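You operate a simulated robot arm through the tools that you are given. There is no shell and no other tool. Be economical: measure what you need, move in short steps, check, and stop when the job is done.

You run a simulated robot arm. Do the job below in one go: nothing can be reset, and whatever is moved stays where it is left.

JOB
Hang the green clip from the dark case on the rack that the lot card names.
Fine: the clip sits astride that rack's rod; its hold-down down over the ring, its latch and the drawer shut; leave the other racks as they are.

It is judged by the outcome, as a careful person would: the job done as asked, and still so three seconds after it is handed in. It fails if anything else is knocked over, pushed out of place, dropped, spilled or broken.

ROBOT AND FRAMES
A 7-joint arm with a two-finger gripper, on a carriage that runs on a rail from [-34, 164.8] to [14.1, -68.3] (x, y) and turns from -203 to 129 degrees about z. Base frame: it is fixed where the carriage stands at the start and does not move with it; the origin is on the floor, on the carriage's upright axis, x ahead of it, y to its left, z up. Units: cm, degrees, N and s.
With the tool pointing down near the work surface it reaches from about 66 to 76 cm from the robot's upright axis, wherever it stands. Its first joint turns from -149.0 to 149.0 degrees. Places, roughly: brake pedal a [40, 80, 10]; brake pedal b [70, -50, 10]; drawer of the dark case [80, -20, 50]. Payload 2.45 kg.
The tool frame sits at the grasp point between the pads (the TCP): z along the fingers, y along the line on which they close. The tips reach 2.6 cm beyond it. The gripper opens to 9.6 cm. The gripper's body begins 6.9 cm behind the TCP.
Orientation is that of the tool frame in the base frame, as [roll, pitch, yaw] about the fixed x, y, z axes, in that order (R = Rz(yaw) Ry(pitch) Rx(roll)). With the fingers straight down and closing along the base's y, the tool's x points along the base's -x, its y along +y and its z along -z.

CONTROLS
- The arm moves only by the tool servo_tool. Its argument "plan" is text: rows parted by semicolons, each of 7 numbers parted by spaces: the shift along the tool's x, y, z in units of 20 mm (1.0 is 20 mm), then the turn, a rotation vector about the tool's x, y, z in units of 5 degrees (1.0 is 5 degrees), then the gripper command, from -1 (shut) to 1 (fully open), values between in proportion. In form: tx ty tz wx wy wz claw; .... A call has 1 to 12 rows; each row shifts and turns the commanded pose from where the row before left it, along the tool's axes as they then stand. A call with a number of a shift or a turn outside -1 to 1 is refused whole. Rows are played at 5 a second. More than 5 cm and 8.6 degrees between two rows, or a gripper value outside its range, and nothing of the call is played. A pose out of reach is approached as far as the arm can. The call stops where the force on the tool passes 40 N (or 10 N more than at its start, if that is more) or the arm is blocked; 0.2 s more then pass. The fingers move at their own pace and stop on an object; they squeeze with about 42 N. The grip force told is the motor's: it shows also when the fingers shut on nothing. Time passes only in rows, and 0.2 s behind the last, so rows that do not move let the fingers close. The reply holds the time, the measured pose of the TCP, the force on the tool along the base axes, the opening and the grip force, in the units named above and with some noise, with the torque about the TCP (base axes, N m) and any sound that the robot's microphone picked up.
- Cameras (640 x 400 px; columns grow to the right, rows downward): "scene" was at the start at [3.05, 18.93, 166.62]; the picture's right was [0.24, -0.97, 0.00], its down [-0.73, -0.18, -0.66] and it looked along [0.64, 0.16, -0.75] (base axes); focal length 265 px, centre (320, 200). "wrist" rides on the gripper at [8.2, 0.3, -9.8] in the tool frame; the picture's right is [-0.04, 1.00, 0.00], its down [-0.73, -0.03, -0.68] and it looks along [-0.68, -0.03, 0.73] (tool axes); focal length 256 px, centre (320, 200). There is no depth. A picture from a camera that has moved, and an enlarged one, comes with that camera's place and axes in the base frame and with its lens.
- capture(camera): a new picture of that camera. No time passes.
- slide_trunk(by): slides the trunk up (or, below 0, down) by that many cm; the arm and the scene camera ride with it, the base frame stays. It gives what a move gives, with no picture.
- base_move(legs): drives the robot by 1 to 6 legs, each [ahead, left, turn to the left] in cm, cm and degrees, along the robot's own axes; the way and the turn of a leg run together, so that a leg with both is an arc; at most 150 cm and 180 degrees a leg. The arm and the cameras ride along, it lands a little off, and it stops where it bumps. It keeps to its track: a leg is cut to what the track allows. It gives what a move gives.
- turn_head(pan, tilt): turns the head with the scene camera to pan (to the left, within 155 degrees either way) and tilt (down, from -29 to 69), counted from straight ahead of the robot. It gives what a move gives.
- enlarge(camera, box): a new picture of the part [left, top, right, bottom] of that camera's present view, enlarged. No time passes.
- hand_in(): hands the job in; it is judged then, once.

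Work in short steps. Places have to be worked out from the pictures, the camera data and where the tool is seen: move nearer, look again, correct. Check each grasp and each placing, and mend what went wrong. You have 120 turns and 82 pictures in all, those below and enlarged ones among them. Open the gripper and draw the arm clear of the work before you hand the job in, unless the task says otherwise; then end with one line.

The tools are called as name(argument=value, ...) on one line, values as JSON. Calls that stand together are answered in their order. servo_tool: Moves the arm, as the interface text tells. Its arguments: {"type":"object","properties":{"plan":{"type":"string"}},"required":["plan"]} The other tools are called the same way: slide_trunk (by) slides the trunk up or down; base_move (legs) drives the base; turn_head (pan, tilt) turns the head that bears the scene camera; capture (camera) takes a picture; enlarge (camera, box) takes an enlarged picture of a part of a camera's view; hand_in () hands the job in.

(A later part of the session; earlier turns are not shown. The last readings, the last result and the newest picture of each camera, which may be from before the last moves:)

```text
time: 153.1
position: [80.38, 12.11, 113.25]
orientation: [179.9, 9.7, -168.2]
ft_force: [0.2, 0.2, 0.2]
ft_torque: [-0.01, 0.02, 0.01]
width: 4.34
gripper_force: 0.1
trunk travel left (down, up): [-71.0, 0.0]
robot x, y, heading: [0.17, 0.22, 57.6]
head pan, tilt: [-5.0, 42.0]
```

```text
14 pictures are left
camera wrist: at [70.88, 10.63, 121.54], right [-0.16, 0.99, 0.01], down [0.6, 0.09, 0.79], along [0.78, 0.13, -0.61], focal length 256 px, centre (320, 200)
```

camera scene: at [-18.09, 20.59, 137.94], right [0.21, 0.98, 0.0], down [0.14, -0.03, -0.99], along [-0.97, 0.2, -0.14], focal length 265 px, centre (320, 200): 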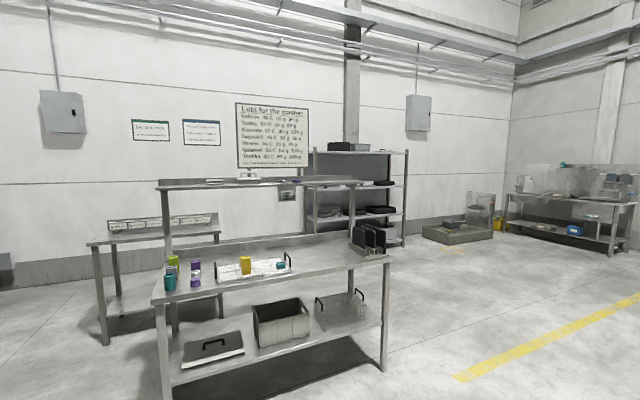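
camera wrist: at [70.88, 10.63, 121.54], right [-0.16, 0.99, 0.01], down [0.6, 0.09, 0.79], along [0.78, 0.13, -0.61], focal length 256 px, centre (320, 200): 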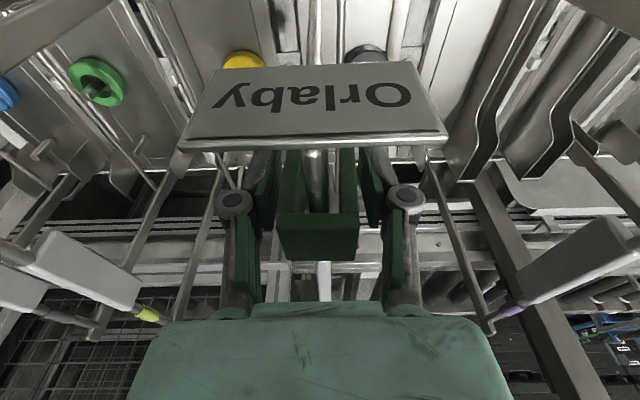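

The clip hangs astride the rod, free of the fingers. I lift straight up and draw back.

servo_tool(plan="-0.087 0 -0.49 0 0 0 -0.1;-0.087 0 -0.49 0 0 0 -0.1;-0.174 0 -0.985 0 0 0 -0.1;-0.174 0 -0.985 0 0 0 -0.1;-0.174 0 -0.985 0 0 0 -0.1;-0.174 0 -0.985 0 0 0 -0.1;-0.174 0 -0.985 0 0 0 -0.1;-0.174 0 -0.985 0 0 0 -0.1")

servo_tool(plan="0.985 0 -0.174 0 0 0 -1;0.985 0 -0.174 0 0 0 -1;0.985 0 -0.174 0 0 0 -1;0.985 0 -0.174 0 0 0 -1;0.985 0 -0.174 0 0 0 -1;0.985 0 -0.174 0 0 0 -1;0.985 0 -0.174 0 0 0 -1")

capture(camera="wrist")

```text
time: 154.8
position: [80.36, 12.2, 127.33]
orientation: [-180.0, 9.7, -168.3]
ft_force: [0.4, 0.1, -0.5]
ft_torque: [0.01, 0.0, 0.0]
width: 4.35
gripper_force: 0.0
trunk travel left (down, up): [-71.0, 0.0]
robot x, y, heading: [0.36, 0.32, 57.8]
head pan, tilt: [-5.0, 42.0]
```

```text
time: 156.4
position: [66.69, 9.18, 127.3]
orientation: [-180.0, 9.9, -168.2]
ft_force: [0.0, 0.4, -0.8]
ft_torque: [0.02, 0.0, 0.0]
width: 0.02
gripper_force: 28.4
trunk travel left (down, up): [-71.0, 0.0]
robot x, y, heading: [-0.24, 0.02, 57.9]
head pan, tilt: [-5.0, 42.0]
```

```text
13 pictures are left
camera wrist: at [57.17, 7.64, 135.66], right [-0.16, 0.99, 0.01], down [0.6, 0.09, 0.79], along [0.78, 0.13, -0.61], focal length 256 px, centre (320, 200)
```

wrist: 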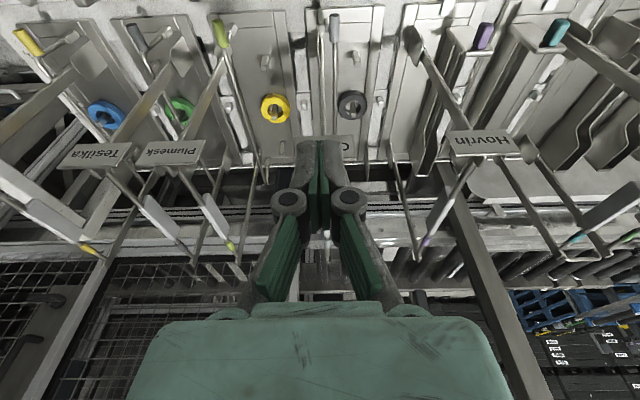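

The clip is set. Next the hold-down: I tilt the tool to 30° and come down toward the bail's grey knob (~(72.5, 12.1, 92.9)).

servo_tool(plan="0 0.41 0 0 -1 0 0;0 0.41 0 0 -1 0 0;0 0 0 0 -1 0 0;0 0 0 0 -1 0 0;0 0 0 0 0 0 0")

slide_trunk(by=-25)

capture(camera="wrist")

```text
time: 157.7
position: [66.39, 10.78, 127.47]
orientation: [180.0, 29.8, -168.3]
ft_force: [-1.1, -0.4, 1.0]
ft_torque: [-0.04, -0.01, 0.01]
width: 4.78
gripper_force: 0.1
trunk travel left (down, up): [-71.0, 0.0]
robot x, y, heading: [-0.09, 0.63, 57.5]
head pan, tilt: [-5.0, 42.0]
```

```text
time: 160.2
position: [66.34, 10.73, 102.45]
orientation: [-179.9, 29.8, -168.2]
ft_force: [0.7, -0.7, -0.3]
ft_torque: [0.03, -0.03, 0.01]
width: 4.79
gripper_force: 0.1
trunk travel left (down, up): [-46.0, 25.0]
robot x, y, heading: [-0.04, -0.05, 57.7]
head pan, tilt: [-5.0, 42.0]
```

```text
12 pictures are left
camera wrist: at [54.7, 8.85, 106.83], right [-0.17, 0.99, 0.02], down [0.3, 0.03, 0.95], along [0.94, 0.17, -0.3], focal length 256 px, centre (320, 200)
```

wrist: 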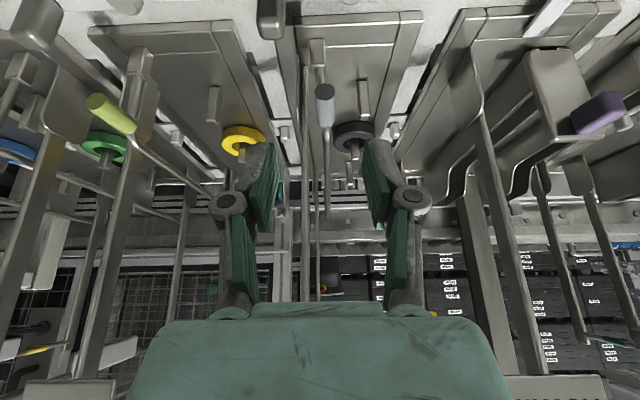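

The knob lies on the tool axis, slightly left. I advance 8 cm along the axis and check.

servo_tool(plan="-0.03 0.2 1 0 0 0 0;-0.03 0 1 0 0 0 0;-0.03 0 1 0 0 0 0;-0.03 0 1 0 0 0 0;0 0 0 0 0 0 0")

capture(camera="wrist")

```text
time: 161.4
position: [70.62, 12.16, 95.49]
orientation: [180.0, 29.7, -168.3]
ft_force: [-0.2, -0.5, -0.7]
ft_torque: [0.0, 0.03, -0.02]
width: 4.79
gripper_force: 0.1
trunk travel left (down, up): [-46.0, 25.0]
robot x, y, heading: [0.04, 0.45, 58.1]
head pan, tilt: [-5.0, 42.0]
```

```text
11 pictures are left
camera wrist: at [58.89, 10.1, 99.9], right [-0.17, 0.99, 0.02], down [0.3, 0.03, 0.95], along [0.94, 0.17, -0.3], focal length 256 px, centre (320, 200)
```

wrist: 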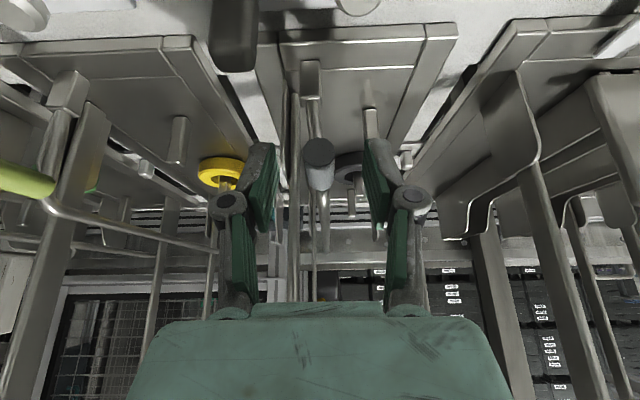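

The knob is between the fingers. I advance another 1.5 cm and close gently on it.

servo_tool(plan="-0.25 0 0.75 0 0 0 0;0 0 0 0 0 0 -1;0 0 0 0 0 0 -1;0 0 0 0 0 0 -1")

```text
time: 162.4
position: [71.65, 12.54, 94.47]
orientation: [180.0, 29.8, -168.3]
ft_force: [0.8, -0.3, 3.4]
ft_torque: [-0.01, -0.09, -0.03]
width: 1.28
gripper_force: 39.8
trunk travel left (down, up): [-46.0, 25.0]
robot x, y, heading: [0.14, -0.22, 57.7]
head pan, tilt: [-5.0, 42.0]
```

Held (1.28 cm). I start swinging the knob left along an arc, watching the force.

servo_tool(plan="0.01 0.32 0.02 0 0 0 -1;0.03 0.32 0.05 0 0 0 -1;0.05 0.3 0.09 0 0 0 -1;0.07 0.3 0.13 0 0 0 -1;0 0 0 0 0 0 -1")

```text
time: 163.6
position: [71.1, 14.39, 93.86]
orientation: [-179.7, 30.0, -168.2]
ft_force: [2.1, -21.8, 30.7]
ft_torque: [-1.29, -0.18, -0.71]
width: 1.5
gripper_force: 40.8
trunk travel left (down, up): [-46.0, 25.0]
robot x, y, heading: [-0.44, 0.32, 57.6]
head pan, tilt: [-5.0, 42.0]
```

Resistance: 31 N up and 22 N to the right. I look before going on.

capture(camera="wrist")

```text
10 pictures are left
camera wrist: at [59.3, 12.46, 98.36], right [-0.17, 0.99, 0.02], down [0.29, 0.03, 0.95], along [0.94, 0.16, -0.3], focal length 256 px, centre (320, 200)
```

wrist: 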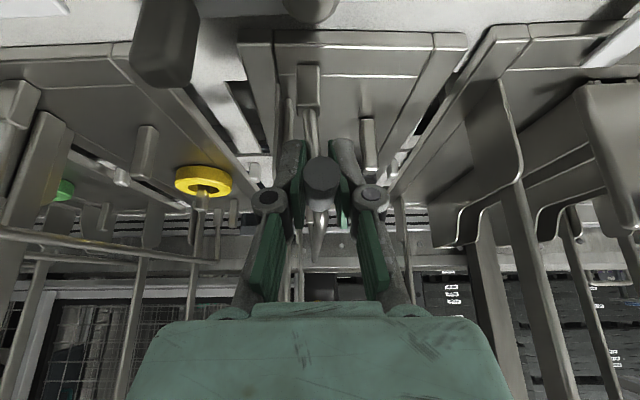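

The bail is turning as expected, on a longer radius. I loosen the grip so that the knob is only caged, and go on to the left with a shallower arc.

servo_tool(plan="0 0 0 0 0 0 -0.5;0 0 0 0 0 0 -0.5;0.02 0.31 0.04 0 0 0 -0.5;0.03 0.31 0.05 0 0 0 -0.5;0.05 0.31 0.09 0 0 0 -0.5;0 0 0 0 0 0 -0.5")

```text
time: 165.0
position: [70.66, 16.37, 93.69]
orientation: [-179.7, 30.1, -168.3]
ft_force: [-2.8, -16.2, 26.7]
ft_torque: [-1.44, 0.14, -0.57]
width: 2.59
gripper_force: 41.5
trunk travel left (down, up): [-46.0, 25.0]
robot x, y, heading: [0.05, 0.04, 57.6]
head pan, tilt: [-5.0, 42.0]
```

The fingers are wedged onto the knob from above; I open more and relieve upward, then continue left.

servo_tool(plan="0 0 0 0 0 0 -0.25;-0.1 0 -0.17 0 0 0 -0.25;0 0.25 0 0 0 0 -0.25;0 0 0 0 0 0 -0.25")

capture(camera="wrist")

```text
time: 166.0
position: [70.6, 16.95, 93.92]
orientation: [-179.9, 29.9, -168.3]
ft_force: [-0.3, 0.8, 0.4]
ft_torque: [0.03, 0.02, 0.03]
width: 3.64
gripper_force: 0.0
trunk travel left (down, up): [-46.0, 25.0]
robot x, y, heading: [-0.21, 0.45, 57.6]
head pan, tilt: [-5.0, 42.0]
```

```text
9 pictures are left
camera wrist: at [58.91, 15.1, 98.28], right [-0.17, 0.99, 0.02], down [0.3, 0.03, 0.95], along [0.94, 0.17, -0.3], focal length 256 px, centre (320, 200)
```

wrist: 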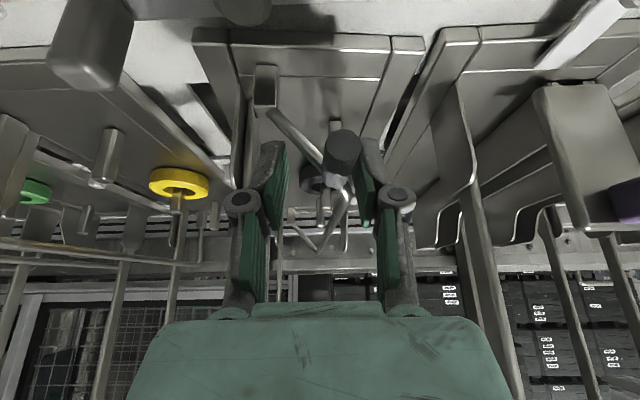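

The bail leans left by itself now, but the gap between trays E and D seems to have shrunk: tray E may have slid sideways. I check with the scene camera.

turn_head(pan=-52, tilt=36)

enlarge(camera="scene", box=[230, 130, 410, 250])

```text
time: 167.2
position: [70.61, 16.96, 93.87]
orientation: [-179.9, 29.8, -168.3]
ft_force: [-0.4, -0.8, 0.1]
ft_torque: [0.03, 0.0, 0.02]
width: 3.65
gripper_force: 1.2
trunk travel left (down, up): [-46.0, 25.0]
robot x, y, heading: [0.11, 0.13, 57.7]
head pan, tilt: [-52.0, 36.0]
```

```text
3.33 times, centred on (320, 190) of scene
camera zoom: at [-8.16, 6.49, 146.95], right [0.1, -1.0, 0.0], down [-0.58, -0.06, -0.81], along [0.81, 0.08, -0.59], focal length 882 px, centre (320, 233)
```

zoom: 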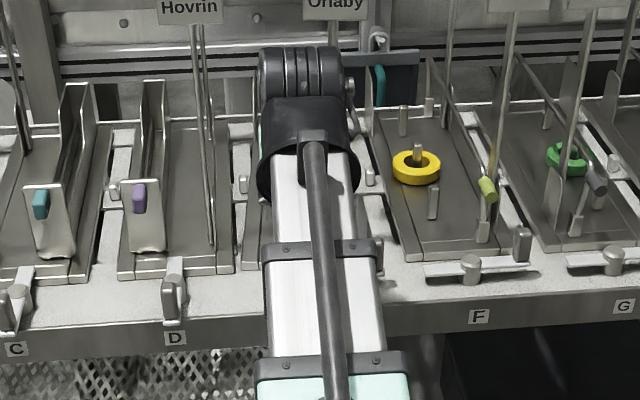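

Ring position is unchanged, but the tray's front has yawed ~2 cm left, as it is unlatched. The bail now leans ~59°. I'll finish it by pressing straight down (no side load): lift off, close the fingers, move over the knob at (72.4, 19, 90.7) and press.

servo_tool(plan="0 0 -1 0 0 0 -0.25;0 0 -1 0 0 0 -0.25;0 0 0 0 0 0 -1;-0.65 0.4 0.375 0 0 0 -1;-0.65 0.4 0.375 0 0 0 -1;0.25 0 0.433 0 0 0 -1;0.25 0 0.433 0 0 0 -1;0.25 0 0.433 0 0 0 -1;0 0 0 0 0 0 -1")

servo_tool(plan="0.125 0 0.217 0 0 0 -1;0.125 0 0.217 0 0 0 -1;0.125 0 0.217 0 0 0 -1;0.125 0 0.217 0 0 0 -1;0.125 0 0.217 0 0 0 -1;0.125 0 0.217 0 0 0 -1")

```text
time: 169.2
position: [71.21, 18.76, 94.13]
orientation: [-180.0, 29.8, -168.2]
ft_force: [0.2, -0.4, 0.0]
ft_torque: [0.03, 0.03, -0.02]
width: 0.02
gripper_force: 28.9
trunk travel left (down, up): [-46.0, 25.0]
robot x, y, heading: [0.16, 0.33, 57.8]
head pan, tilt: [-52.0, 36.0]
```

```text
time: 170.6
position: [71.25, 18.8, 91.43]
orientation: [-180.0, 30.0, -168.3]
ft_force: [8.0, 1.0, 12.5]
ft_torque: [0.16, -0.16, -0.11]
width: 0.03
gripper_force: 28.8
trunk travel left (down, up): [-46.0, 25.0]
robot x, y, heading: [-0.14, 0.28, 57.7]
head pan, tilt: [-52.0, 36.0]
```

Contact with ~12 N; I press on.

servo_tool(plan="0.125 0 0.217 0 0 0 -1;0.125 0 0.217 0 0 0 -1;0.125 0 0.217 0 0 0 -1;0 0 0 0 0 0 -1")

capture(camera="wrist")

```text
time: 171.6
position: [71.17, 18.81, 89.84]
orientation: [180.0, 29.8, -168.3]
ft_force: [9.1, -0.6, 10.1]
ft_torque: [0.09, 0.06, -0.07]
width: 0.0
gripper_force: 28.8
trunk travel left (down, up): [-46.0, 25.0]
robot x, y, heading: [-0.07, 0.19, 57.9]
head pan, tilt: [-52.0, 36.0]
```

```text
7 pictures are left
camera wrist: at [59.52, 16.84, 94.25], right [-0.17, 0.99, 0.02], down [0.3, 0.03, 0.95], along [0.94, 0.17, -0.3], focal length 256 px, centre (320, 200)
```

wrist: 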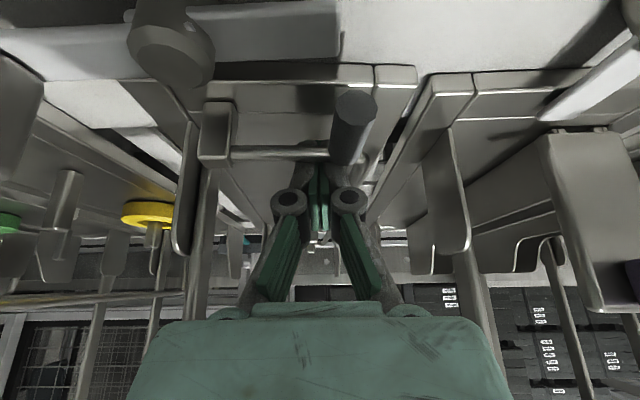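

The bail lies about horizontal now. I press slightly further to feel the ring as the stop.

servo_tool(plan="0.06 0 0.11 0 0 0 -1;0.06 0 0.11 0 0 0 -1;0.06 0 0.11 0 0 0 -1;0.06 0 0.11 0 0 0 -1;0 0 0 0 0 0 -1")

```text
time: 172.8
position: [71.32, 18.93, 89.01]
orientation: [-180.0, 30.0, -168.4]
ft_force: [9.3, -1.7, 25.6]
ft_torque: [0.0, 0.16, -0.11]
width: 0.59
gripper_force: 28.8
trunk travel left (down, up): [-46.0, 25.0]
robot x, y, heading: [-0.02, 0.17, 57.4]
head pan, tilt: [-52.0, 36.0]
```

It is firmly down on its stop. I lift off, draw back and take one wide look at E's tray, post and latch.

servo_tool(plan="0 0 0 0 0 0 -0.8;0 0 -1 0 0 0 -0.8;0 0 -1 0 0 0 -1;0 0 -1 0 0 0 -1;0 0 -1 0 0 0 -1;0 -0.5 -1 0 0 0 -1;0 -0.5 -1 0 0 0 -1;0 -0.5 -1 0 0 0 -1")

capture(camera="wrist")

```text
time: 174.6
position: [65.15, 14.39, 100.97]
orientation: [-180.0, 29.7, -168.3]
ft_force: [0.4, -0.1, -0.3]
ft_torque: [0.0, 0.0, 0.02]
width: 0.0
gripper_force: 28.5
trunk travel left (down, up): [-46.0, 25.0]
robot x, y, heading: [0.1, 0.08, 57.7]
head pan, tilt: [-52.0, 36.0]
```

```text
6 pictures are left
camera wrist: at [53.37, 12.39, 105.49], right [-0.17, 0.99, 0.02], down [0.3, 0.03, 0.95], along [0.94, 0.17, -0.3], focal length 256 px, centre (320, 200)
```

wrist: 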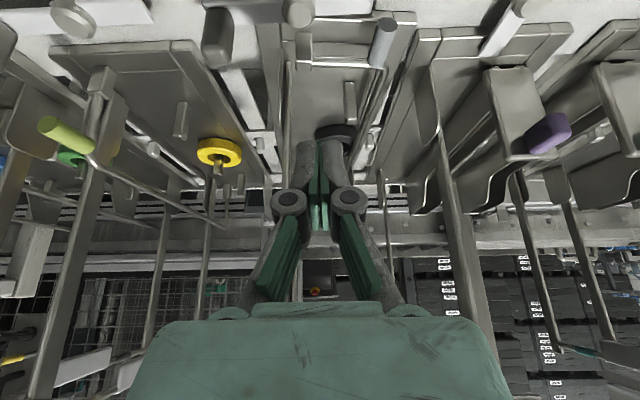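

I zoom to verify whether the bar really lies over the black ring, and how the tray stands.

enlarge(camera="wrist", box=[200, 0, 440, 150])

```text
2.67 times, centred on (320, 75) of wrist
camera zoom: at [53.37, 12.39, 105.49], right [-0.17, 0.99, 0.02], down [0.3, 0.03, 0.95], along [0.94, 0.17, -0.3], focal length 683 px, centre (320, 533)
```

zoom: 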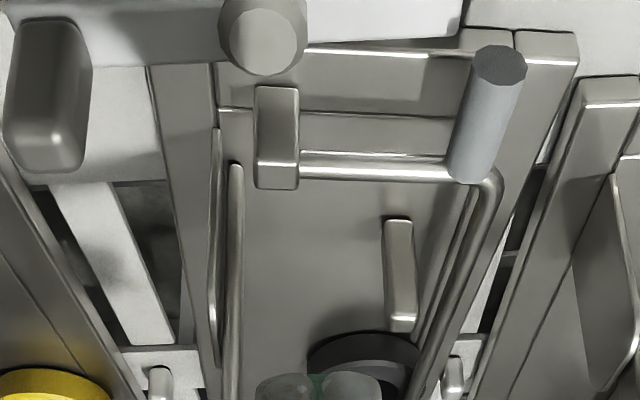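

The bail lies over the ring's left part; the unlatched tray has slid ~2 cm left and ~1.5 cm out. I'll set it right before latching: first push its front upright to the right, with closed fingers placed left of it, low down.

servo_tool(plan="-0.1 -0.09 1 0 0 0 -1;-0.1 -0.09 1 0 0 0 -1;-0.1 -0.09 1 0 0 0 -1;-0.1 -0.09 1 0 0 0 -1;-0.1 -0.09 1 0 0 0 -1;-0.1 -0.08 0.95 0 0 0 -1;0 0 0 0 0 0 -1")

servo_tool(plan="0 -0.25 0 0 0 0 -1;0 -0.25 0 0 0 0 -1;0 0 0 0 0 0 -1")

```text
time: 176.2
position: [72.15, 14.79, 91.17]
orientation: [-179.9, 29.8, -168.2]
ft_force: [-1.0, 3.4, 1.1]
ft_torque: [-0.03, -0.01, -0.03]
width: 0.0
gripper_force: 28.7
trunk travel left (down, up): [-46.0, 25.0]
robot x, y, heading: [0.03, 0.25, 57.6]
head pan, tilt: [-52.0, 36.0]
```

```text
time: 177.0
position: [72.36, 13.84, 91.43]
orientation: [-179.9, 29.8, -168.2]
ft_force: [-2.0, 2.5, 1.6]
ft_torque: [-0.03, -0.05, -0.04]
width: 0.01
gripper_force: 28.7
trunk travel left (down, up): [-46.0, 25.0]
robot x, y, heading: [0.2, 0.14, 57.6]
head pan, tilt: [-52.0, 36.0]
```

Light contact (~3 N). I keep pushing right.

servo_tool(plan="0 -0.25 0 0 0 0 -1;0 -0.25 0 0 0 0 -1;0 0 0 0 0 0 -1")

servo_tool(plan="0 -0.25 0 0 0 0 -1;0 -0.25 0 0 0 0 -1;0 0 0 0 0 0 -1")

```text
time: 177.8
position: [72.5, 13.0, 91.2]
orientation: [179.9, 29.8, -168.4]
ft_force: [-1.6, 2.4, 0.3]
ft_torque: [-0.06, 0.01, -0.05]
width: 0.0
gripper_force: 28.7
trunk travel left (down, up): [-46.0, 25.0]
robot x, y, heading: [-0.11, 0.29, 57.7]
head pan, tilt: [-52.0, 36.0]
```

```text
time: 178.6
position: [72.77, 11.91, 91.25]
orientation: [-179.9, 29.8, -168.2]
ft_force: [-0.8, 1.7, 0.1]
ft_torque: [-0.14, -0.04, -0.02]
width: 0.0
gripper_force: 28.6
trunk travel left (down, up): [-46.0, 25.0]
robot x, y, heading: [-0.6, 0.14, 57.8]
head pan, tilt: [-52.0, 36.0]
```

The tray slid right easily (~3 N) and the upright is back at u≈4.2. Now I go in front of the upright and push it inward to depth 77.

servo_tool(plan="0 0.15 0 0 0 0 -1;0.866 0 -0.5 0 0 0 -1;0.866 0 -0.5 0 0 0 -1;0 -0.82 0 0 0 0 -1;0 0 0 0 0 0 -1;-0.433 0 0.25 0 0 0 -1;-0.433 0 0.25 0 0 0 -1;-0.433 0 0.25 0 0 0 -1;0 0 0 0 0 0 -1")

servo_tool(plan="-0.216 0 0.125 0 0 0 -1;-0.216 0 0.125 0 0 0 -1;0 0 0 0 0 0 -1")

```text
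time: 180.6
position: [72.14, 10.42, 91.05]
orientation: [180.0, 29.8, -168.4]
ft_force: [-0.5, 0.6, -0.2]
ft_torque: [0.03, 0.03, -0.02]
width: 0.0
gripper_force: 28.9
trunk travel left (down, up): [-46.0, 25.0]
robot x, y, heading: [-0.01, -0.01, 57.4]
head pan, tilt: [-52.0, 36.0]
```

```text
time: 181.4
position: [73.03, 10.59, 91.07]
orientation: [179.9, 29.9, -168.4]
ft_force: [0.3, 1.6, -0.7]
ft_torque: [-0.03, 0.01, -0.01]
width: 0.01
gripper_force: 28.9
trunk travel left (down, up): [-46.0, 25.0]
robot x, y, heading: [-0.25, 0.24, 57.7]
head pan, tilt: [-52.0, 36.0]
```

servo_tool(plan="-0.216 0 0.125 0 0 0 -1;-0.216 0 0.125 0 0 0 -1;0 0 0 0 0 0 -1")

enlarge(camera="wrist", box=[180, 0, 500, 200])

```text
time: 182.2
position: [73.89, 10.74, 91.29]
orientation: [-180.0, 29.8, -168.3]
ft_force: [-4.1, -2.1, 1.8]
ft_torque: [0.13, -0.27, -0.05]
width: 0.0
gripper_force: 28.3
trunk travel left (down, up): [-46.0, 25.0]
robot x, y, heading: [0.01, 0.17, 57.6]
head pan, tilt: [-52.0, 36.0]
```

```text
2.00 times, centred on (340, 100) of wrist
camera zoom: at [62.23, 8.76, 95.72], right [-0.17, 0.99, 0.02], down [0.3, 0.03, 0.95], along [0.94, 0.17, -0.3], focal length 512 px, centre (280, 400)
```

zoom: 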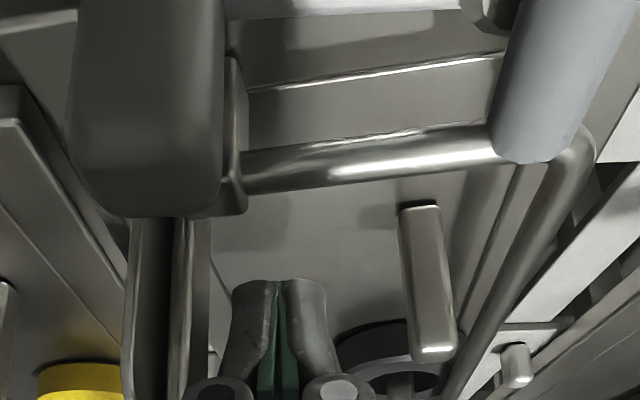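

Ring is back exactly in place (87.5, 19.6), but the tray's front was pushed ~2 cm too far right (yawed). I'll grip the upright (now near u≈7, depth 75.6) so I can set the tray precisely.

servo_tool(plan="0.866 0 -0.5 0 0 0 -1;0.866 0 -0.5 0 0 0 0.25;0 -0.78 0 0 0 0 0.25;0 -0.78 0 0 0 0 0.25;-0.866 0 0.5 0 0 0 0.25;-0.866 0 0.5 0 0 0 0.25;-0.3 0 0.17 0 0 0 0.25;0 0 0 0 0 0 0.25")

servo_tool(plan="0 0 0 0 0 0 -1;0 0 0 0 0 0 -1;0 0 0 0 0 0 -1")

```text
time: 184.0
position: [75.27, 7.86, 91.18]
orientation: [-179.9, 29.8, -168.3]
ft_force: [-4.1, 0.2, 2.0]
ft_torque: [-0.04, -0.38, -0.01]
width: 5.99
gripper_force: 0.0
trunk travel left (down, up): [-46.0, 25.0]
robot x, y, heading: [-0.39, 0.03, 57.7]
head pan, tilt: [-52.0, 36.0]
```

```text
time: 184.8
position: [75.2, 7.84, 91.13]
orientation: [180.0, 29.8, -168.2]
ft_force: [-1.0, -3.5, 7.5]
ft_torque: [-0.49, 0.14, 0.61]
width: 0.91
gripper_force: 36.3
trunk travel left (down, up): [-46.0, 25.0]
robot x, y, heading: [-0.26, 0.52, 57.2]
head pan, tilt: [-52.0, 36.0]
```

The upright rod is gripped (0.9 cm) at u≈7.4. I move it left 3 cm and 1.3 cm inward to its original place.

servo_tool(plan="-0.07 0.25 0.04 0 0 0 -1;-0.07 0.25 0.04 0 0 0 -1;-0.07 0.25 0.04 0 0 0 -1;-0.07 0.25 0.04 0 0 0 -1;-0.07 0.25 0.04 0 0 0 -1;-0.07 0.25 0.04 0 0 0 -1;0 0 0 0 0 0 -1")

enlarge(camera="wrist", box=[240, 0, 560, 200])

```text
time: 186.4
position: [75.58, 10.91, 91.15]
orientation: [179.9, 29.9, -168.5]
ft_force: [-2.0, -8.8, 12.4]
ft_torque: [-0.34, 0.36, -0.04]
width: 0.59
gripper_force: 34.4
trunk travel left (down, up): [-46.0, 25.0]
robot x, y, heading: [-0.17, 0.01, 57.7]
head pan, tilt: [-52.0, 36.0]
```

```text
2.00 times, centred on (400, 100) of wrist
camera zoom: at [63.8, 8.94, 95.61], right [-0.17, 0.99, 0.02], down [0.3, 0.03, 0.95], along [0.94, 0.17, -0.3], focal length 512 px, centre (160, 400)
```

zoom: 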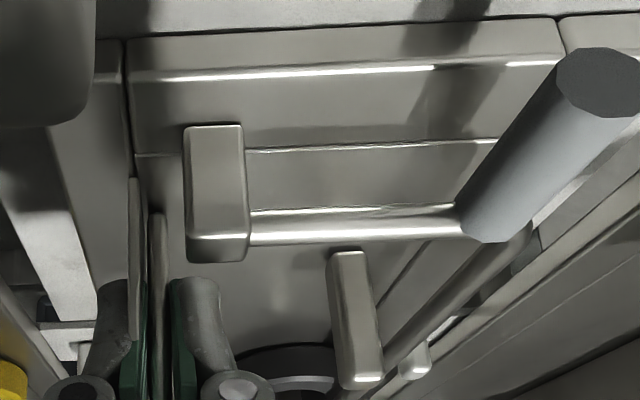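

The tray is back square in its original place (post ≈ (72.9, 12), lip level). I release the rod, withdraw upward, set the tool vertical and yawed 45° to cage the latch handle (~(68, 7.9), top z≈91). Only 3 pictures remain.

servo_tool(plan="0 0 0 0 0 0 -0.2;0 0 0 0 0 0 -0.2;0 0 -1 0 0 0 -0.2;0 0 -1 0 0 0 -0.2;0 0 -1 0 0 0 -0.2;0 0 -1 0 0 0 -0.2;0 0 -1 0 0 0 -0.2;0 0 -0.5 0 0 0 -0.2")

servo_tool(plan="0 0 0 0 1 0 -0.2;0 0 0 0 1 0 -0.2;0 0 0 0 1 0 -0.2;0 0 0 0 1 0 -0.2;0 0 0 0 1 0 -0.2;0 0 0 0 0.96 0 -0.2")

```text
time: 188.2
position: [70.22, 9.75, 100.71]
orientation: [179.9, 29.8, -168.3]
ft_force: [-0.1, 0.8, -0.2]
ft_torque: [0.03, -0.03, 0.03]
width: 3.84
gripper_force: 0.0
trunk travel left (down, up): [-46.0, 25.0]
robot x, y, heading: [-0.17, -0.1, 57.7]
head pan, tilt: [-52.0, 36.0]
```

```text
time: 189.6
position: [70.29, 9.94, 100.84]
orientation: [179.9, -0.2, -168.3]
ft_force: [0.4, -0.5, 0.1]
ft_torque: [0.03, 0.01, -0.02]
width: 3.83
gripper_force: 0.0
trunk travel left (down, up): [-46.0, 25.0]
robot x, y, heading: [0.11, 0.27, 57.7]
head pan, tilt: [-52.0, 36.0]
```

servo_tool(plan="0.65 -0.4 0 0 0 -1 -0.2;0 0 0 0 0 -1 -0.2;0 0 0 0 0 -1 -0.2;0 0 0 0 0 -1 -0.2;0 0 0 0 0 -1 -0.2;0 0 0 0 0 -1 -0.2;0 0 0 0 0 -1 -0.2;0 0 0 0 0 -1 -0.2;0 0 0 0 0 -1 -0.2")

```text
time: 191.6
position: [69.15, 8.91, 100.8]
orientation: [180.0, 0.0, -123.2]
ft_force: [0.1, 0.0, 0.5]
ft_torque: [0.0, 0.02, -0.02]
width: 3.83
gripper_force: 0.1
trunk travel left (down, up): [-46.0, 25.0]
robot x, y, heading: [-0.26, 0.2, 57.5]
head pan, tilt: [-52.0, 36.0]
```

servo_tool(plan="0.72 0.16 0 0 0 0 -0.2;0 0 1 0 0 0 -0.2;0 0 1 0 0 0 -0.2;0 0 0 0 0 0 -0.2")

capture(camera="wrist")

```text
time: 192.6
position: [68.11, 7.87, 96.84]
orientation: [-180.0, 0.0, -123.3]
ft_force: [0.1, -0.3, -0.5]
ft_torque: [0.02, 0.01, -0.01]
width: 3.85
gripper_force: 0.0
trunk travel left (down, up): [-46.0, 25.0]
robot x, y, heading: [-0.18, 0.28, 57.6]
head pan, tilt: [-52.0, 36.0]
```

```text
2 pictures are left
camera wrist: at [63.45, 1.34, 106.65], right [-0.81, 0.58, 0.0], down [0.43, 0.6, 0.68], along [0.4, 0.55, -0.73], focal length 256 px, centre (320, 200)
```

wrist: 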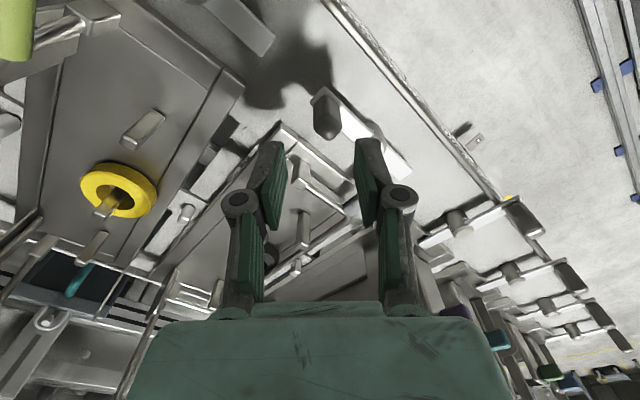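

The handle is at about (67.8, 7.8), pivot near depth 67.8, u≈0.45, radius ≈5.5. I fine-adjust, lower around it and narrow the fingers.

servo_tool(plan="0.14 0.14 0 0 0 0 -0.2;0 0 0.9 0 0 0 -0.2;0 0 0.9 0 0 0 -0.2;0 0 0.5 0 0 0 -0.2;0 0 0.5 0 0 0 -0.2;0 0 0 0 0 0 -0.45;0 0 0 0 0 0 -0.45")

```text
time: 194.2
position: [67.68, 7.72, 91.04]
orientation: [-180.0, 0.0, -123.2]
ft_force: [-1.8, 1.3, -0.6]
ft_torque: [0.0, 0.03, 0.0]
width: 2.79
gripper_force: 0.9
trunk travel left (down, up): [-46.0, 25.0]
robot x, y, heading: [-0.07, 0.09, 57.5]
head pan, tilt: [-52.0, 36.0]
```

Lightly caging the handle (2.8 cm). I swing the first 45° of the arc.

servo_tool(plan="0.22 0.29 0 0 0 0 -0.45;0.22 0.29 0 0 0 0 -0.45;0.14 0.335 0 0 0 0 -0.45;0.14 0.335 0 0 0 0 -0.45;0 0 0 0 0 0 -0.45")

```text
time: 195.4
position: [64.76, 7.94, 91.19]
orientation: [180.0, 0.0, -123.3]
ft_force: [0.0, -1.7, -0.1]
ft_torque: [-0.01, -0.02, -0.01]
width: 2.74
gripper_force: 0.2
trunk travel left (down, up): [-46.0, 25.0]
robot x, y, heading: [-0.01, 0.36, 57.7]
head pan, tilt: [-52.0, 36.0]
```

Moves freely. I carry on to 90°.

servo_tool(plan="0.047 0.359 0 0 0 0 -0.45;0.047 0.359 0 0 0 0 -0.45;-0.047 0.359 0 0 0 0 -0.45;-0.047 0.359 0 0 0 0 -0.45;-0.14 0.335 0 0 0 0 -0.45;-0.14 0.335 0 0 0 0 -0.45;0 0 0 0 0 0 -0.45")

servo_tool(plan="-0.22 0.29 0 0 0 0 -0.45;-0.22 0.29 0 0 0 0 -0.45;-0.1 0.1 0 0 0 0 -0.45;-0.1 0.1 0 0 0 0 -0.45;0 0 0 0 0 0 -0.45")

```text
time: 197.0
position: [61.67, 10.92, 91.32]
orientation: [179.9, 0.0, -123.3]
ft_force: [1.0, -0.3, 0.1]
ft_torque: [0.01, 0.01, 0.0]
width: 2.74
gripper_force: 0.7
trunk travel left (down, up): [-46.0, 25.0]
robot x, y, heading: [0.01, 0.28, 57.5]
head pan, tilt: [-52.0, 36.0]
```

```text
time: 198.2
position: [60.99, 12.65, 91.04]
orientation: [179.9, 0.0, -123.2]
ft_force: [2.6, -3.7, 1.5]
ft_torque: [-0.03, -0.05, 0.04]
width: 2.87
gripper_force: 1.9
trunk travel left (down, up): [-46.0, 25.0]
robot x, y, heading: [-0.09, 0.11, 57.3]
head pan, tilt: [-52.0, 36.0]
```

At 90° with a small resistance appearing. I nudge slightly more to feel the stop.

servo_tool(plan="-0.07 0.07 0 0 0 0 -0.45;-0.07 0.07 0 0 0 0 -0.45;0 0 0 0 0 0 -0.45")

```text
time: 199.0
position: [60.92, 12.99, 91.07]
orientation: [-180.0, 0.0, -123.4]
ft_force: [6.5, -8.0, -1.3]
ft_torque: [-0.16, -0.14, 0.0]
width: 3.34
gripper_force: 5.5
trunk travel left (down, up): [-46.0, 25.0]
robot x, y, heading: [0.04, 0.65, 57.6]
head pan, tilt: [-52.0, 36.0]
```

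The latch has met its stop. I open, lift clear, and retract, turning the arm away right so the scene camera can check rack E.

servo_tool(plan="0 0 0 0 0 0 0;0 0 0 0 0 0 0;0 0 -1 0 0 0 0;0 0 -1 0 0 0 0;0 0 -1 0 0 0 0;0 0 -1 0 0 0 0;0 0 0 0 0 1 -1;0 0 0 0 0 1 -1;0 0 0 0 0 1 -1;0 0 0 0 0 1 -1;0 0 0 0 0 1 -1;0 0 0 0 0 1 -1")

slide_trunk(by=24)

base_move(legs=[[0, 0, -46]])

turn_head(pan=-5, tilt=42)

```text
time: 201.6
position: [61.0, 13.03, 99.12]
orientation: [-180.0, 0.1, -153.5]
ft_force: [0.1, -0.1, 0.3]
ft_torque: [-0.02, 0.03, 0.0]
width: 0.02
gripper_force: 29.0
trunk travel left (down, up): [-46.0, 25.0]
robot x, y, heading: [0.3, 0.53, 57.9]
head pan, tilt: [-52.0, 36.0]
```

```text
time: 204.1
position: [60.97, 13.01, 123.17]
orientation: [-179.9, 0.1, -153.3]
ft_force: [-0.5, 0.6, -0.1]
ft_torque: [-0.02, 0.0, 0.01]
width: 0.01
gripper_force: 28.2
trunk travel left (down, up): [-70.0, 1.0]
robot x, y, heading: [-0.38, 0.69, 57.6]
head pan, tilt: [-52.0, 36.0]
```

```text
time: 206.6
position: [51.47, -34.79, 123.21]
orientation: [-180.0, 0.0, 160.7]
ft_force: [0.6, -0.5, 0.4]
ft_torque: [0.02, 0.0, 0.01]
width: 0.02
gripper_force: 28.3
trunk travel left (down, up): [-70.0, 1.0]
robot x, y, heading: [0.13, 0.09, 11.7]
head pan, tilt: [-52.0, 36.0]
```

```text
time: 207.7
position: [51.47, -34.9, 123.08]
orientation: [180.0, 0.0, 160.6]
ft_force: [-0.8, -0.2, 0.4]
ft_torque: [-0.02, 0.03, 0.02]
width: 0.03
gripper_force: 29.1
trunk travel left (down, up): [-70.0, 1.0]
robot x, y, heading: [-0.09, 0.41, 11.5]
head pan, tilt: [-5.0, 42.0]
```

I take one scene zoom of rack E to verify clip, hold-down and latch.

enlarge(camera="scene", box=[265, 152, 435, 262])

```text
3.64 times, centred on (350, 207) of scene
camera zoom: at [0.38, 17.01, 170.06], right [0.11, -0.99, 0.0], down [-0.66, -0.08, -0.74], along [0.74, 0.08, -0.67], focal length 962 px, centre (211, 174)
```

zoom: 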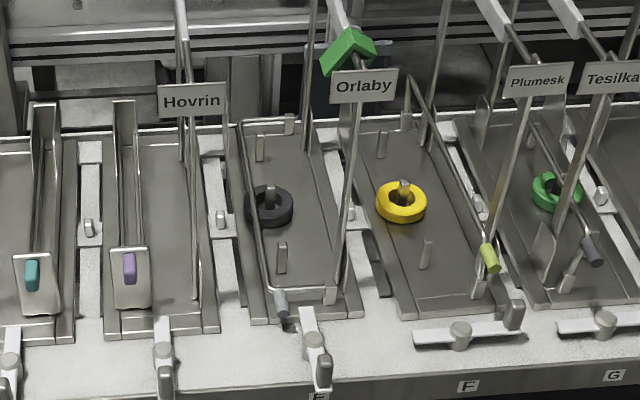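

Latch is shut and the hold-down bar lies across the ring; the tray is in place. The clip looks rolled on the rod, so I spend the last picture on a close zoom of it (the drawer can be judged by touch).

enlarge(camera="scene", box=[333, 151, 381, 181])

```text
13.33 times, centred on (357, 166) of scene
camera zoom: at [0.38, 17.01, 170.06], right [0.11, -0.99, 0.0], down [-0.66, -0.08, -0.74], along [0.74, 0.08, -0.67], focal length 3529 px, centre (-173, 653)
```

zoom: 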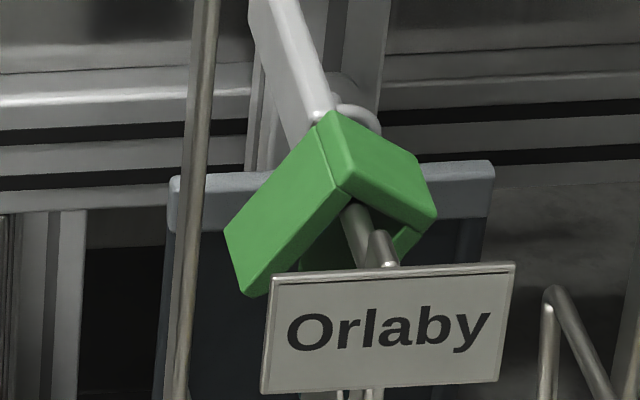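

The clip hangs stably but has rolled ~38° with the rod in its inner corner. I'll square it up: return above it with the fingers wide open, let the parallel pads level it by a gentle squeeze, and release. First go back to the known pose.

base_move(legs=[[0, 0, 46]])

servo_tool(plan="0 0 -1 0 0 1 1;0 0 -1 0 0 1 1;0 0 0 0 0 1 1;0 0 0 0 -1 0 1;0 0 0 0 -1 0 1;0 0 0 0 0 0 1")

```text
time: 210.2
position: [61.12, 12.34, 123.16]
orientation: [180.0, 0.0, -153.9]
ft_force: [0.1, -0.2, 0.1]
ft_torque: [0.0, 0.0, 0.04]
width: 0.0
gripper_force: 28.2
trunk travel left (down, up): [-70.0, 1.0]
robot x, y, heading: [-0.02, 0.04, 57.1]
head pan, tilt: [-5.0, 42.0]
```

```text
time: 211.6
position: [61.43, 12.34, 126.2]
orientation: [180.0, 10.1, -169.0]
ft_force: [0.0, -0.4, -0.5]
ft_torque: [-0.02, -0.01, 0.01]
width: 9.62
gripper_force: 0.1
out of reach, approached as far as the arm can: row 2
trunk travel left (down, up): [-70.0, 1.0]
robot x, y, heading: [0.35, 0.03, 57.1]
head pan, tilt: [-5.0, 42.0]
```

servo_tool(plan="-0.916 -0.203 0.162 0 0 0 1;-0.916 -0.203 0.162 0 0 0 1;-0.916 -0.203 0.162 0 0 0 1;-0.916 -0.203 0.162 0 0 0 1;-0.916 -0.203 0.162 0 0 0 1;-0.916 -0.203 0.162 0 0 0 1;-0.916 -0.203 0.162 0 0 0 1;-0.916 -0.203 0.162 0 0 0 1;-0.916 -0.203 0.162 0 0 0 1;-0.916 -0.203 0.162 0 0 0 1;0 0 0 0 0 0 1")

```text
time: 214.0
position: [80.62, 11.98, 126.34]
orientation: [-180.0, 10.0, -168.9]
ft_force: [0.7, 0.1, 0.3]
ft_torque: [0.0, 0.0, -0.01]
width: 9.6
gripper_force: 0.0
trunk travel left (down, up): [-70.0, 1.0]
robot x, y, heading: [-0.28, 0.34, 57.2]
head pan, tilt: [-5.0, 42.0]
```

Positioned over the clip (u 4.4, depth 81.4). I lower with wide open fingers, small steps at the end.

servo_tool(plan="0.174 0 0.985 0 0 0 1;0.174 0 0.985 0 0 0 1;0.174 0 0.985 0 0 0 1;0.087 0 0.49 0 0 0 1;0.087 0 0.49 0 0 0 1;0.087 0 0.49 0 0 0 1;0.087 0 0.49 0 0 0 1;0.087 0 0.49 0 0 0 1;0.087 0 0.49 0 0 0 1;0 0 0 0 0 0 1")

servo_tool(plan="0 0 0 0 0 0 0.4;0 0 0 0 0 0 0.2;0 0 0 0 0 0 0;0 0 0 0 0 0 -0.1;0 0 0 0 0 0 -0.2;0 0 0 0 0 0 -0.25;0 0 0 0 0 0 -0.3;0 0 0 0 0 0 -0.33;0 0 0 0 0 0 -0.35;0 0 0 0 0 0 -0.36")

```text
time: 216.2
position: [80.66, 11.98, 114.22]
orientation: [180.0, 10.1, -168.8]
ft_force: [0.0, 0.0, -0.2]
ft_torque: [-0.03, -0.01, 0.01]
width: 9.6
gripper_force: 0.0
trunk travel left (down, up): [-70.0, 1.0]
robot x, y, heading: [0.5, 0.14, 57.2]
head pan, tilt: [-5.0, 42.0]
```

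```text
time: 218.4
position: [80.63, 11.98, 114.38]
orientation: [180.0, 10.0, -168.9]
ft_force: [0.8, 0.6, -0.5]
ft_torque: [-0.04, 0.0, -0.02]
width: 3.17
gripper_force: 0.5
trunk travel left (down, up): [-70.0, 1.0]
robot x, y, heading: [-0.23, 0.08, 57.1]
head pan, tilt: [-5.0, 42.0]
```

Width 3.17 cm: the clip is level between the pads. I grip it and feel for the rod on either side, to centre it.

servo_tool(plan="0 0 0 0 0 0 -1;0 0 0 0 0 0 -1;0 0.08 0 0 0 0 -1;0 0 0 0 0 0 -1")

servo_tool(plan="0 0.08 0 0 0 0 -1;0 0 0 0 0 0 -1")

servo_tool(plan="0 0.08 0 0 0 0 -1;0 0 0 0 0 0 -1")

```text
time: 219.4
position: [80.42, 12.13, 114.32]
orientation: [-179.9, 10.0, -168.9]
ft_force: [0.3, -0.4, 0.0]
ft_torque: [-0.01, 0.03, 0.01]
width: 3.04
gripper_force: 41.9
trunk travel left (down, up): [-70.0, 1.0]
robot x, y, heading: [0.09, -0.05, 57.1]
head pan, tilt: [-5.0, 42.0]
```

```text
time: 220.0
position: [80.52, 12.26, 114.29]
orientation: [-180.0, 10.0, -169.0]
ft_force: [0.5, 0.4, -0.3]
ft_torque: [0.01, 0.01, 0.01]
width: 3.05
gripper_force: 41.7
trunk travel left (down, up): [-70.0, 1.0]
robot x, y, heading: [-0.27, 0.32, 56.9]
head pan, tilt: [-5.0, 42.0]
```

```text
time: 220.6
position: [80.54, 12.42, 114.26]
orientation: [-180.0, 10.1, -169.0]
ft_force: [0.0, -1.8, -1.0]
ft_torque: [0.03, 0.04, 0.02]
width: 3.06
gripper_force: 42.1
trunk travel left (down, up): [-70.0, 1.0]
robot x, y, heading: [-0.02, 0.3, 57.0]
head pan, tilt: [-5.0, 42.0]
```

servo_tool(plan="0 0.08 0 0 0 0 -1;0 0 0 0 0 0 -1")

servo_tool(plan="0 -0.16 0 0 0 0 -1;0 -0.16 0 0 0 0 -1;0 0 0 0 0 0 -1")

servo_tool(plan="0 -0.16 0 0 0 0 -1;0 0 0 0 0 0 -1")

servo_tool(plan="0 -0.1 0 0 0 0 -1;0 0 0 0 0 0 -1")

```text
time: 221.2
position: [80.47, 12.5, 114.36]
orientation: [179.9, 10.0, -169.0]
ft_force: [-0.2, -2.9, 0.6]
ft_torque: [0.01, 0.03, 0.01]
width: 3.07
gripper_force: 41.6
trunk travel left (down, up): [-70.0, 1.0]
robot x, y, heading: [0.34, 0.11, 57.0]
head pan, tilt: [-5.0, 42.0]
```

```text
time: 222.0
position: [80.47, 11.92, 114.42]
orientation: [180.0, 10.0, -169.0]
ft_force: [-0.3, -0.4, 0.5]
ft_torque: [0.03, -0.01, 0.03]
width: 3.07
gripper_force: 41.9
trunk travel left (down, up): [-70.0, 1.0]
robot x, y, heading: [-0.17, -0.06, 57.0]
head pan, tilt: [-5.0, 42.0]
```

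```text
time: 222.6
position: [80.68, 11.57, 114.48]
orientation: [180.0, 10.0, -168.9]
ft_force: [0.1, -0.7, 1.9]
ft_torque: [0.03, -0.03, -0.02]
width: 3.07
gripper_force: 41.9
trunk travel left (down, up): [-70.0, 1.0]
robot x, y, heading: [0.23, -0.07, 57.0]
head pan, tilt: [-5.0, 42.0]
```

```text
time: 223.2
position: [80.63, 11.46, 114.23]
orientation: [180.0, 10.0, -168.8]
ft_force: [0.1, 2.5, 2.3]
ft_torque: [-0.01, 0.01, 0.04]
width: 3.07
gripper_force: 42.0
trunk travel left (down, up): [-70.0, 1.0]
robot x, y, heading: [-0.13, 0.38, 57.1]
head pan, tilt: [-5.0, 42.0]
```

Contacts at y≈12.45 and y≈11.46, so the centre is y≈11.96. I go there and lower gently until the crown bears on the rod.

servo_tool(plan="0 0.25 0 0 0 0 -1;0 0 0 0 0 0 -1;0.009 0 0.05 0 0 0 -1;0.009 0 0.05 0 0 0 -1;0 0 0 0 0 0 -1")

servo_tool(plan="0.009 0 0.05 0 0 0 -1;0.009 0 0.05 0 0 0 -1;0 0 0 0 0 0 -1")

```text
time: 224.4
position: [80.46, 11.84, 114.35]
orientation: [179.9, 10.1, -169.1]
ft_force: [3.0, -2.4, 21.0]
ft_torque: [0.09, -0.04, -0.03]
width: 3.09
gripper_force: 42.1
trunk travel left (down, up): [-70.0, 1.0]
robot x, y, heading: [0.02, 0.03, 56.9]
head pan, tilt: [-5.0, 42.0]
```

```text
time: 225.2
position: [80.48, 11.85, 114.02]
orientation: [-180.0, 10.0, -168.9]
ft_force: [5.1, -3.5, 30.4]
ft_torque: [0.12, -0.25, 0.03]
width: 3.09
gripper_force: 41.6
trunk travel left (down, up): [-70.0, 1.0]
robot x, y, heading: [0.08, 0.17, 56.9]
head pan, tilt: [-5.0, 42.0]
```

Crown is firmly on the rod. I relieve the load slightly and open slowly and evenly.

servo_tool(plan="-0.013 0.03 -0.075 0 0 0 -1;0 0 0 0 0 0 -1;0 0 0 0 0 0 -0.33;0 0 0 0 0 0 -0.3;0 0 0 0 0 0 -0.26;0 0 0 0 0 0 -0.22;0 0 0 0 0 0 -0.18;0 0 0 0 0 0 -0.12;0 0 0 0 0 0 -0.06;0 0 0 0 0 0 0;0 0 0 0 0 0 0.2;0 0 0 0 0 0 0.4")

servo_tool(plan="0 0 0 0 0 0 0.5;-0.044 0 -0.25 0 0 0 0.5;-0.087 0 -0.49 0 0 0 0.5;-0.087 0 -0.49 0 0 0 0.5;-0.087 0 -0.49 0 0 0 0.5;-0.174 0 -0.985 0 0 0 0.5;-0.174 0 -0.985 0 0 0 0.5;-0.174 0 -0.985 0 0 0 0.5;-0.174 0 -0.985 0 0 0 0.5;-0.087 0 -0.49 0 0 0 0.5")

```text
time: 227.8
position: [80.56, 12.0, 113.99]
orientation: [180.0, 10.0, -168.9]
ft_force: [-0.1, 0.4, 0.3]
ft_torque: [0.04, -0.01, 0.0]
width: 6.74
gripper_force: 0.0
trunk travel left (down, up): [-70.0, 1.0]
robot x, y, heading: [0.11, 0.18, 56.9]
head pan, tilt: [-5.0, 42.0]
```

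```text
time: 230.0
position: [80.55, 11.82, 126.51]
orientation: [180.0, 9.8, -169.0]
ft_force: [0.2, -0.3, -1.1]
ft_torque: [-0.01, -0.01, 0.01]
width: 7.2
gripper_force: 0.1
trunk travel left (down, up): [-70.0, 1.0]
robot x, y, heading: [0.24, 0.3, 56.8]
head pan, tilt: [-5.0, 42.0]
```

The clip is released level. Now the drawer: I retract and drive to push the handle bar (open position depth ≈46.8, u≈35, z 52.5) straight in with closed fingers.

servo_tool(plan="0.985 0 -0.174 0 0 0 0.5;0.985 0 -0.174 0 0 0 0.5;0.985 0 -0.174 0 0 0 -1;0.985 0 -0.174 0 0 0 -1;0.985 0 -0.174 0 0 0 -1;0.985 0 -0.174 0 0 0 -1;0.985 0 -0.174 0 0 0 -1")

base_move(legs=[[0, 0, -34.3], [2.83, 14.48, 0]])

servo_tool(plan="0 0 0 -0.168 0 -0.95 -1;0 0 0 -0.168 0 -0.95 -1;0 0 0 -0.168 0 -0.95 -1;0 0 0 -0.168 0 -0.95 -1;0 0 0 -0.168 0 -0.95 -1;0 0 0 -0.168 0 -0.95 -1;0 0 0 -0.168 0 -0.95 -1")

```text
time: 231.6
position: [66.69, 9.23, 126.5]
orientation: [179.9, 10.0, -168.9]
ft_force: [-0.5, 0.3, -0.4]
ft_torque: [0.0, -0.02, 0.01]
width: 0.02
gripper_force: 27.6
trunk travel left (down, up): [-70.0, 1.0]
robot x, y, heading: [0.02, 0.11, 57.0]
head pan, tilt: [-5.0, 42.0]
```

```text
time: 234.6
position: [57.21, -15.88, 126.34]
orientation: [180.0, 10.0, 156.7]
ft_force: [-0.4, 1.0, -0.5]
ft_torque: [-0.02, -0.01, 0.01]
width: 0.0
gripper_force: 28.5
trunk travel left (down, up): [-70.0, 1.0]
robot x, y, heading: [-3.11, 14.57, 22.6]
head pan, tilt: [-5.0, 42.0]
```

```text
time: 236.2
position: [57.3, -15.9, 126.36]
orientation: [180.0, 10.0, -169.5]
ft_force: [0.2, -0.6, -0.1]
ft_torque: [0.01, 0.0, -0.02]
width: 0.0
gripper_force: 28.6
trunk travel left (down, up): [-70.0, 1.0]
robot x, y, heading: [-3.13, 14.33, 22.3]
head pan, tilt: [-5.0, 42.0]
```

servo_tool(plan="0.862 -0.667 -0.152 -0.037 0 -0.21 -1;0.862 -0.667 -0.152 0 0 0 -1;0.862 -0.667 -0.152 0 0 0 -1;0.862 -0.667 -0.152 0 0 0 -1;0.862 -0.667 -0.152 0 0 0 -1;0.862 -0.667 -0.152 0 0 0 -1;0 0 0 0 0 0 -1")

slide_trunk(by=-40)

slide_trunk(by=-29.5)

```text
time: 237.8
position: [48.57, -25.89, 126.39]
orientation: [-180.0, 10.0, -168.4]
ft_force: [-0.3, 0.2, 0.1]
ft_torque: [-0.02, 0.01, 0.0]
width: 0.0
gripper_force: 28.4
trunk travel left (down, up): [-70.0, 1.0]
robot x, y, heading: [-3.27, 14.85, 22.5]
head pan, tilt: [-5.0, 42.0]
```

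```text
time: 241.6
position: [48.62, -25.87, 86.48]
orientation: [-180.0, 10.0, -168.5]
ft_force: [-0.3, 0.5, -0.7]
ft_torque: [0.01, -0.03, -0.01]
width: 0.0
gripper_force: 28.5
trunk travel left (down, up): [-30.0, 41.0]
robot x, y, heading: [-3.04, 14.53, 22.5]
head pan, tilt: [-5.0, 42.0]
```

```text
time: 244.6
position: [48.58, -25.75, 56.86]
orientation: [179.9, 10.0, -168.5]
ft_force: [0.0, -0.9, -0.4]
ft_torque: [-0.04, 0.02, 0.01]
width: 0.0
gripper_force: 28.1
trunk travel left (down, up): [-0.5, 70.5]
robot x, y, heading: [-3.08, 14.37, 22.3]
head pan, tilt: [-5.0, 42.0]
```

Right in front of the bar. I lower 3.8 cm and push forward slowly.

servo_tool(plan="0.165 0 0.936 0 0 0 -1;0.165 0 0.936 0 0 0 -1;0 0 0 0 0 0 -1;-0.493 0 0.087 0 0 0 -1;-0.493 0 0.087 0 0 0 -1;-0.493 0 0.087 0 0 0 -1;-0.493 0 0.087 0 0 0 -1;0 0 0 0 0 0 -1")

servo_tool(plan="-0.493 0 0.087 0 0 0 -1;-0.493 0 0.087 0 0 0 -1;-0.493 0 0.087 0 0 0 -1;-0.493 0 0.087 0 0 0 -1;-0.493 0 0.087 0 0 0 -1;-0.493 0 0.087 0 0 0 -1")

```text
time: 246.4
position: [52.57, -25.06, 53.07]
orientation: [-180.0, 10.0, -168.5]
ft_force: [0.7, -0.2, -0.2]
ft_torque: [0.01, -0.01, -0.01]
width: 0.0
gripper_force: 28.3
trunk travel left (down, up): [-0.5, 70.5]
robot x, y, heading: [-3.2, 14.7, 22.5]
head pan, tilt: [-5.0, 42.0]
```

```text
time: 247.8
position: [58.44, -23.73, 53.12]
orientation: [179.9, 10.0, -168.5]
ft_force: [-0.5, -0.8, -0.3]
ft_torque: [-0.01, 0.0, 0.03]
width: 0.01
gripper_force: 28.3
trunk travel left (down, up): [-0.5, 70.5]
robot x, y, heading: [-3.01, 14.5, 22.8]
head pan, tilt: [-5.0, 42.0]
```

No resistance noted while the drawer slides. I continue to the closed position, slowly at the end.

servo_tool(plan="-0.493 0 0.087 0 0 0 -1;-0.493 0 0.087 0 0 0 -1;-0.493 0 0.087 0 0 0 -1;-0.493 0 0.087 0 0 0 -1;-0.493 0 0.087 0 0 0 -1;-0.493 0 0.087 0 0 0 -1;-0.246 0 0.044 0 0 0 -1;0 0 0 0 0 0 -1")

servo_tool(plan="-0.246 0 0.044 0 0 0 -1;-0.246 0 0.044 0 0 0 -1;-0.246 0 0.044 0 0 0 -1;0 0 0 0 0 0 -1")

```text
time: 249.6
position: [64.57, -22.52, 53.24]
orientation: [179.9, 9.8, -168.6]
ft_force: [-13.9, -0.4, -1.7]
ft_torque: [-0.09, 0.17, 0.02]
width: 0.59
gripper_force: 28.3
trunk travel left (down, up): [-0.5, 70.5]
robot x, y, heading: [-2.76, 14.62, 22.6]
head pan, tilt: [-5.0, 42.0]
```

```text
time: 250.1
position: [64.76, -22.54, 53.07]
orientation: [179.7, 9.3, -168.9]
ft_force: [-2.5, -0.6, -1.3]
ft_torque: [0.01, 0.04, 0.02]
width: 0.0
gripper_force: 28.8
trunk travel left (down, up): [-0.5, 70.5]
robot x, y, heading: [-3.04, 14.1, 22.6]
head pan, tilt: [-5.0, 42.0]
stopped in row 2: the force on the tool passed its limit at 44 N (the readings are from after the stop); the commanded pose is now the measured one
```

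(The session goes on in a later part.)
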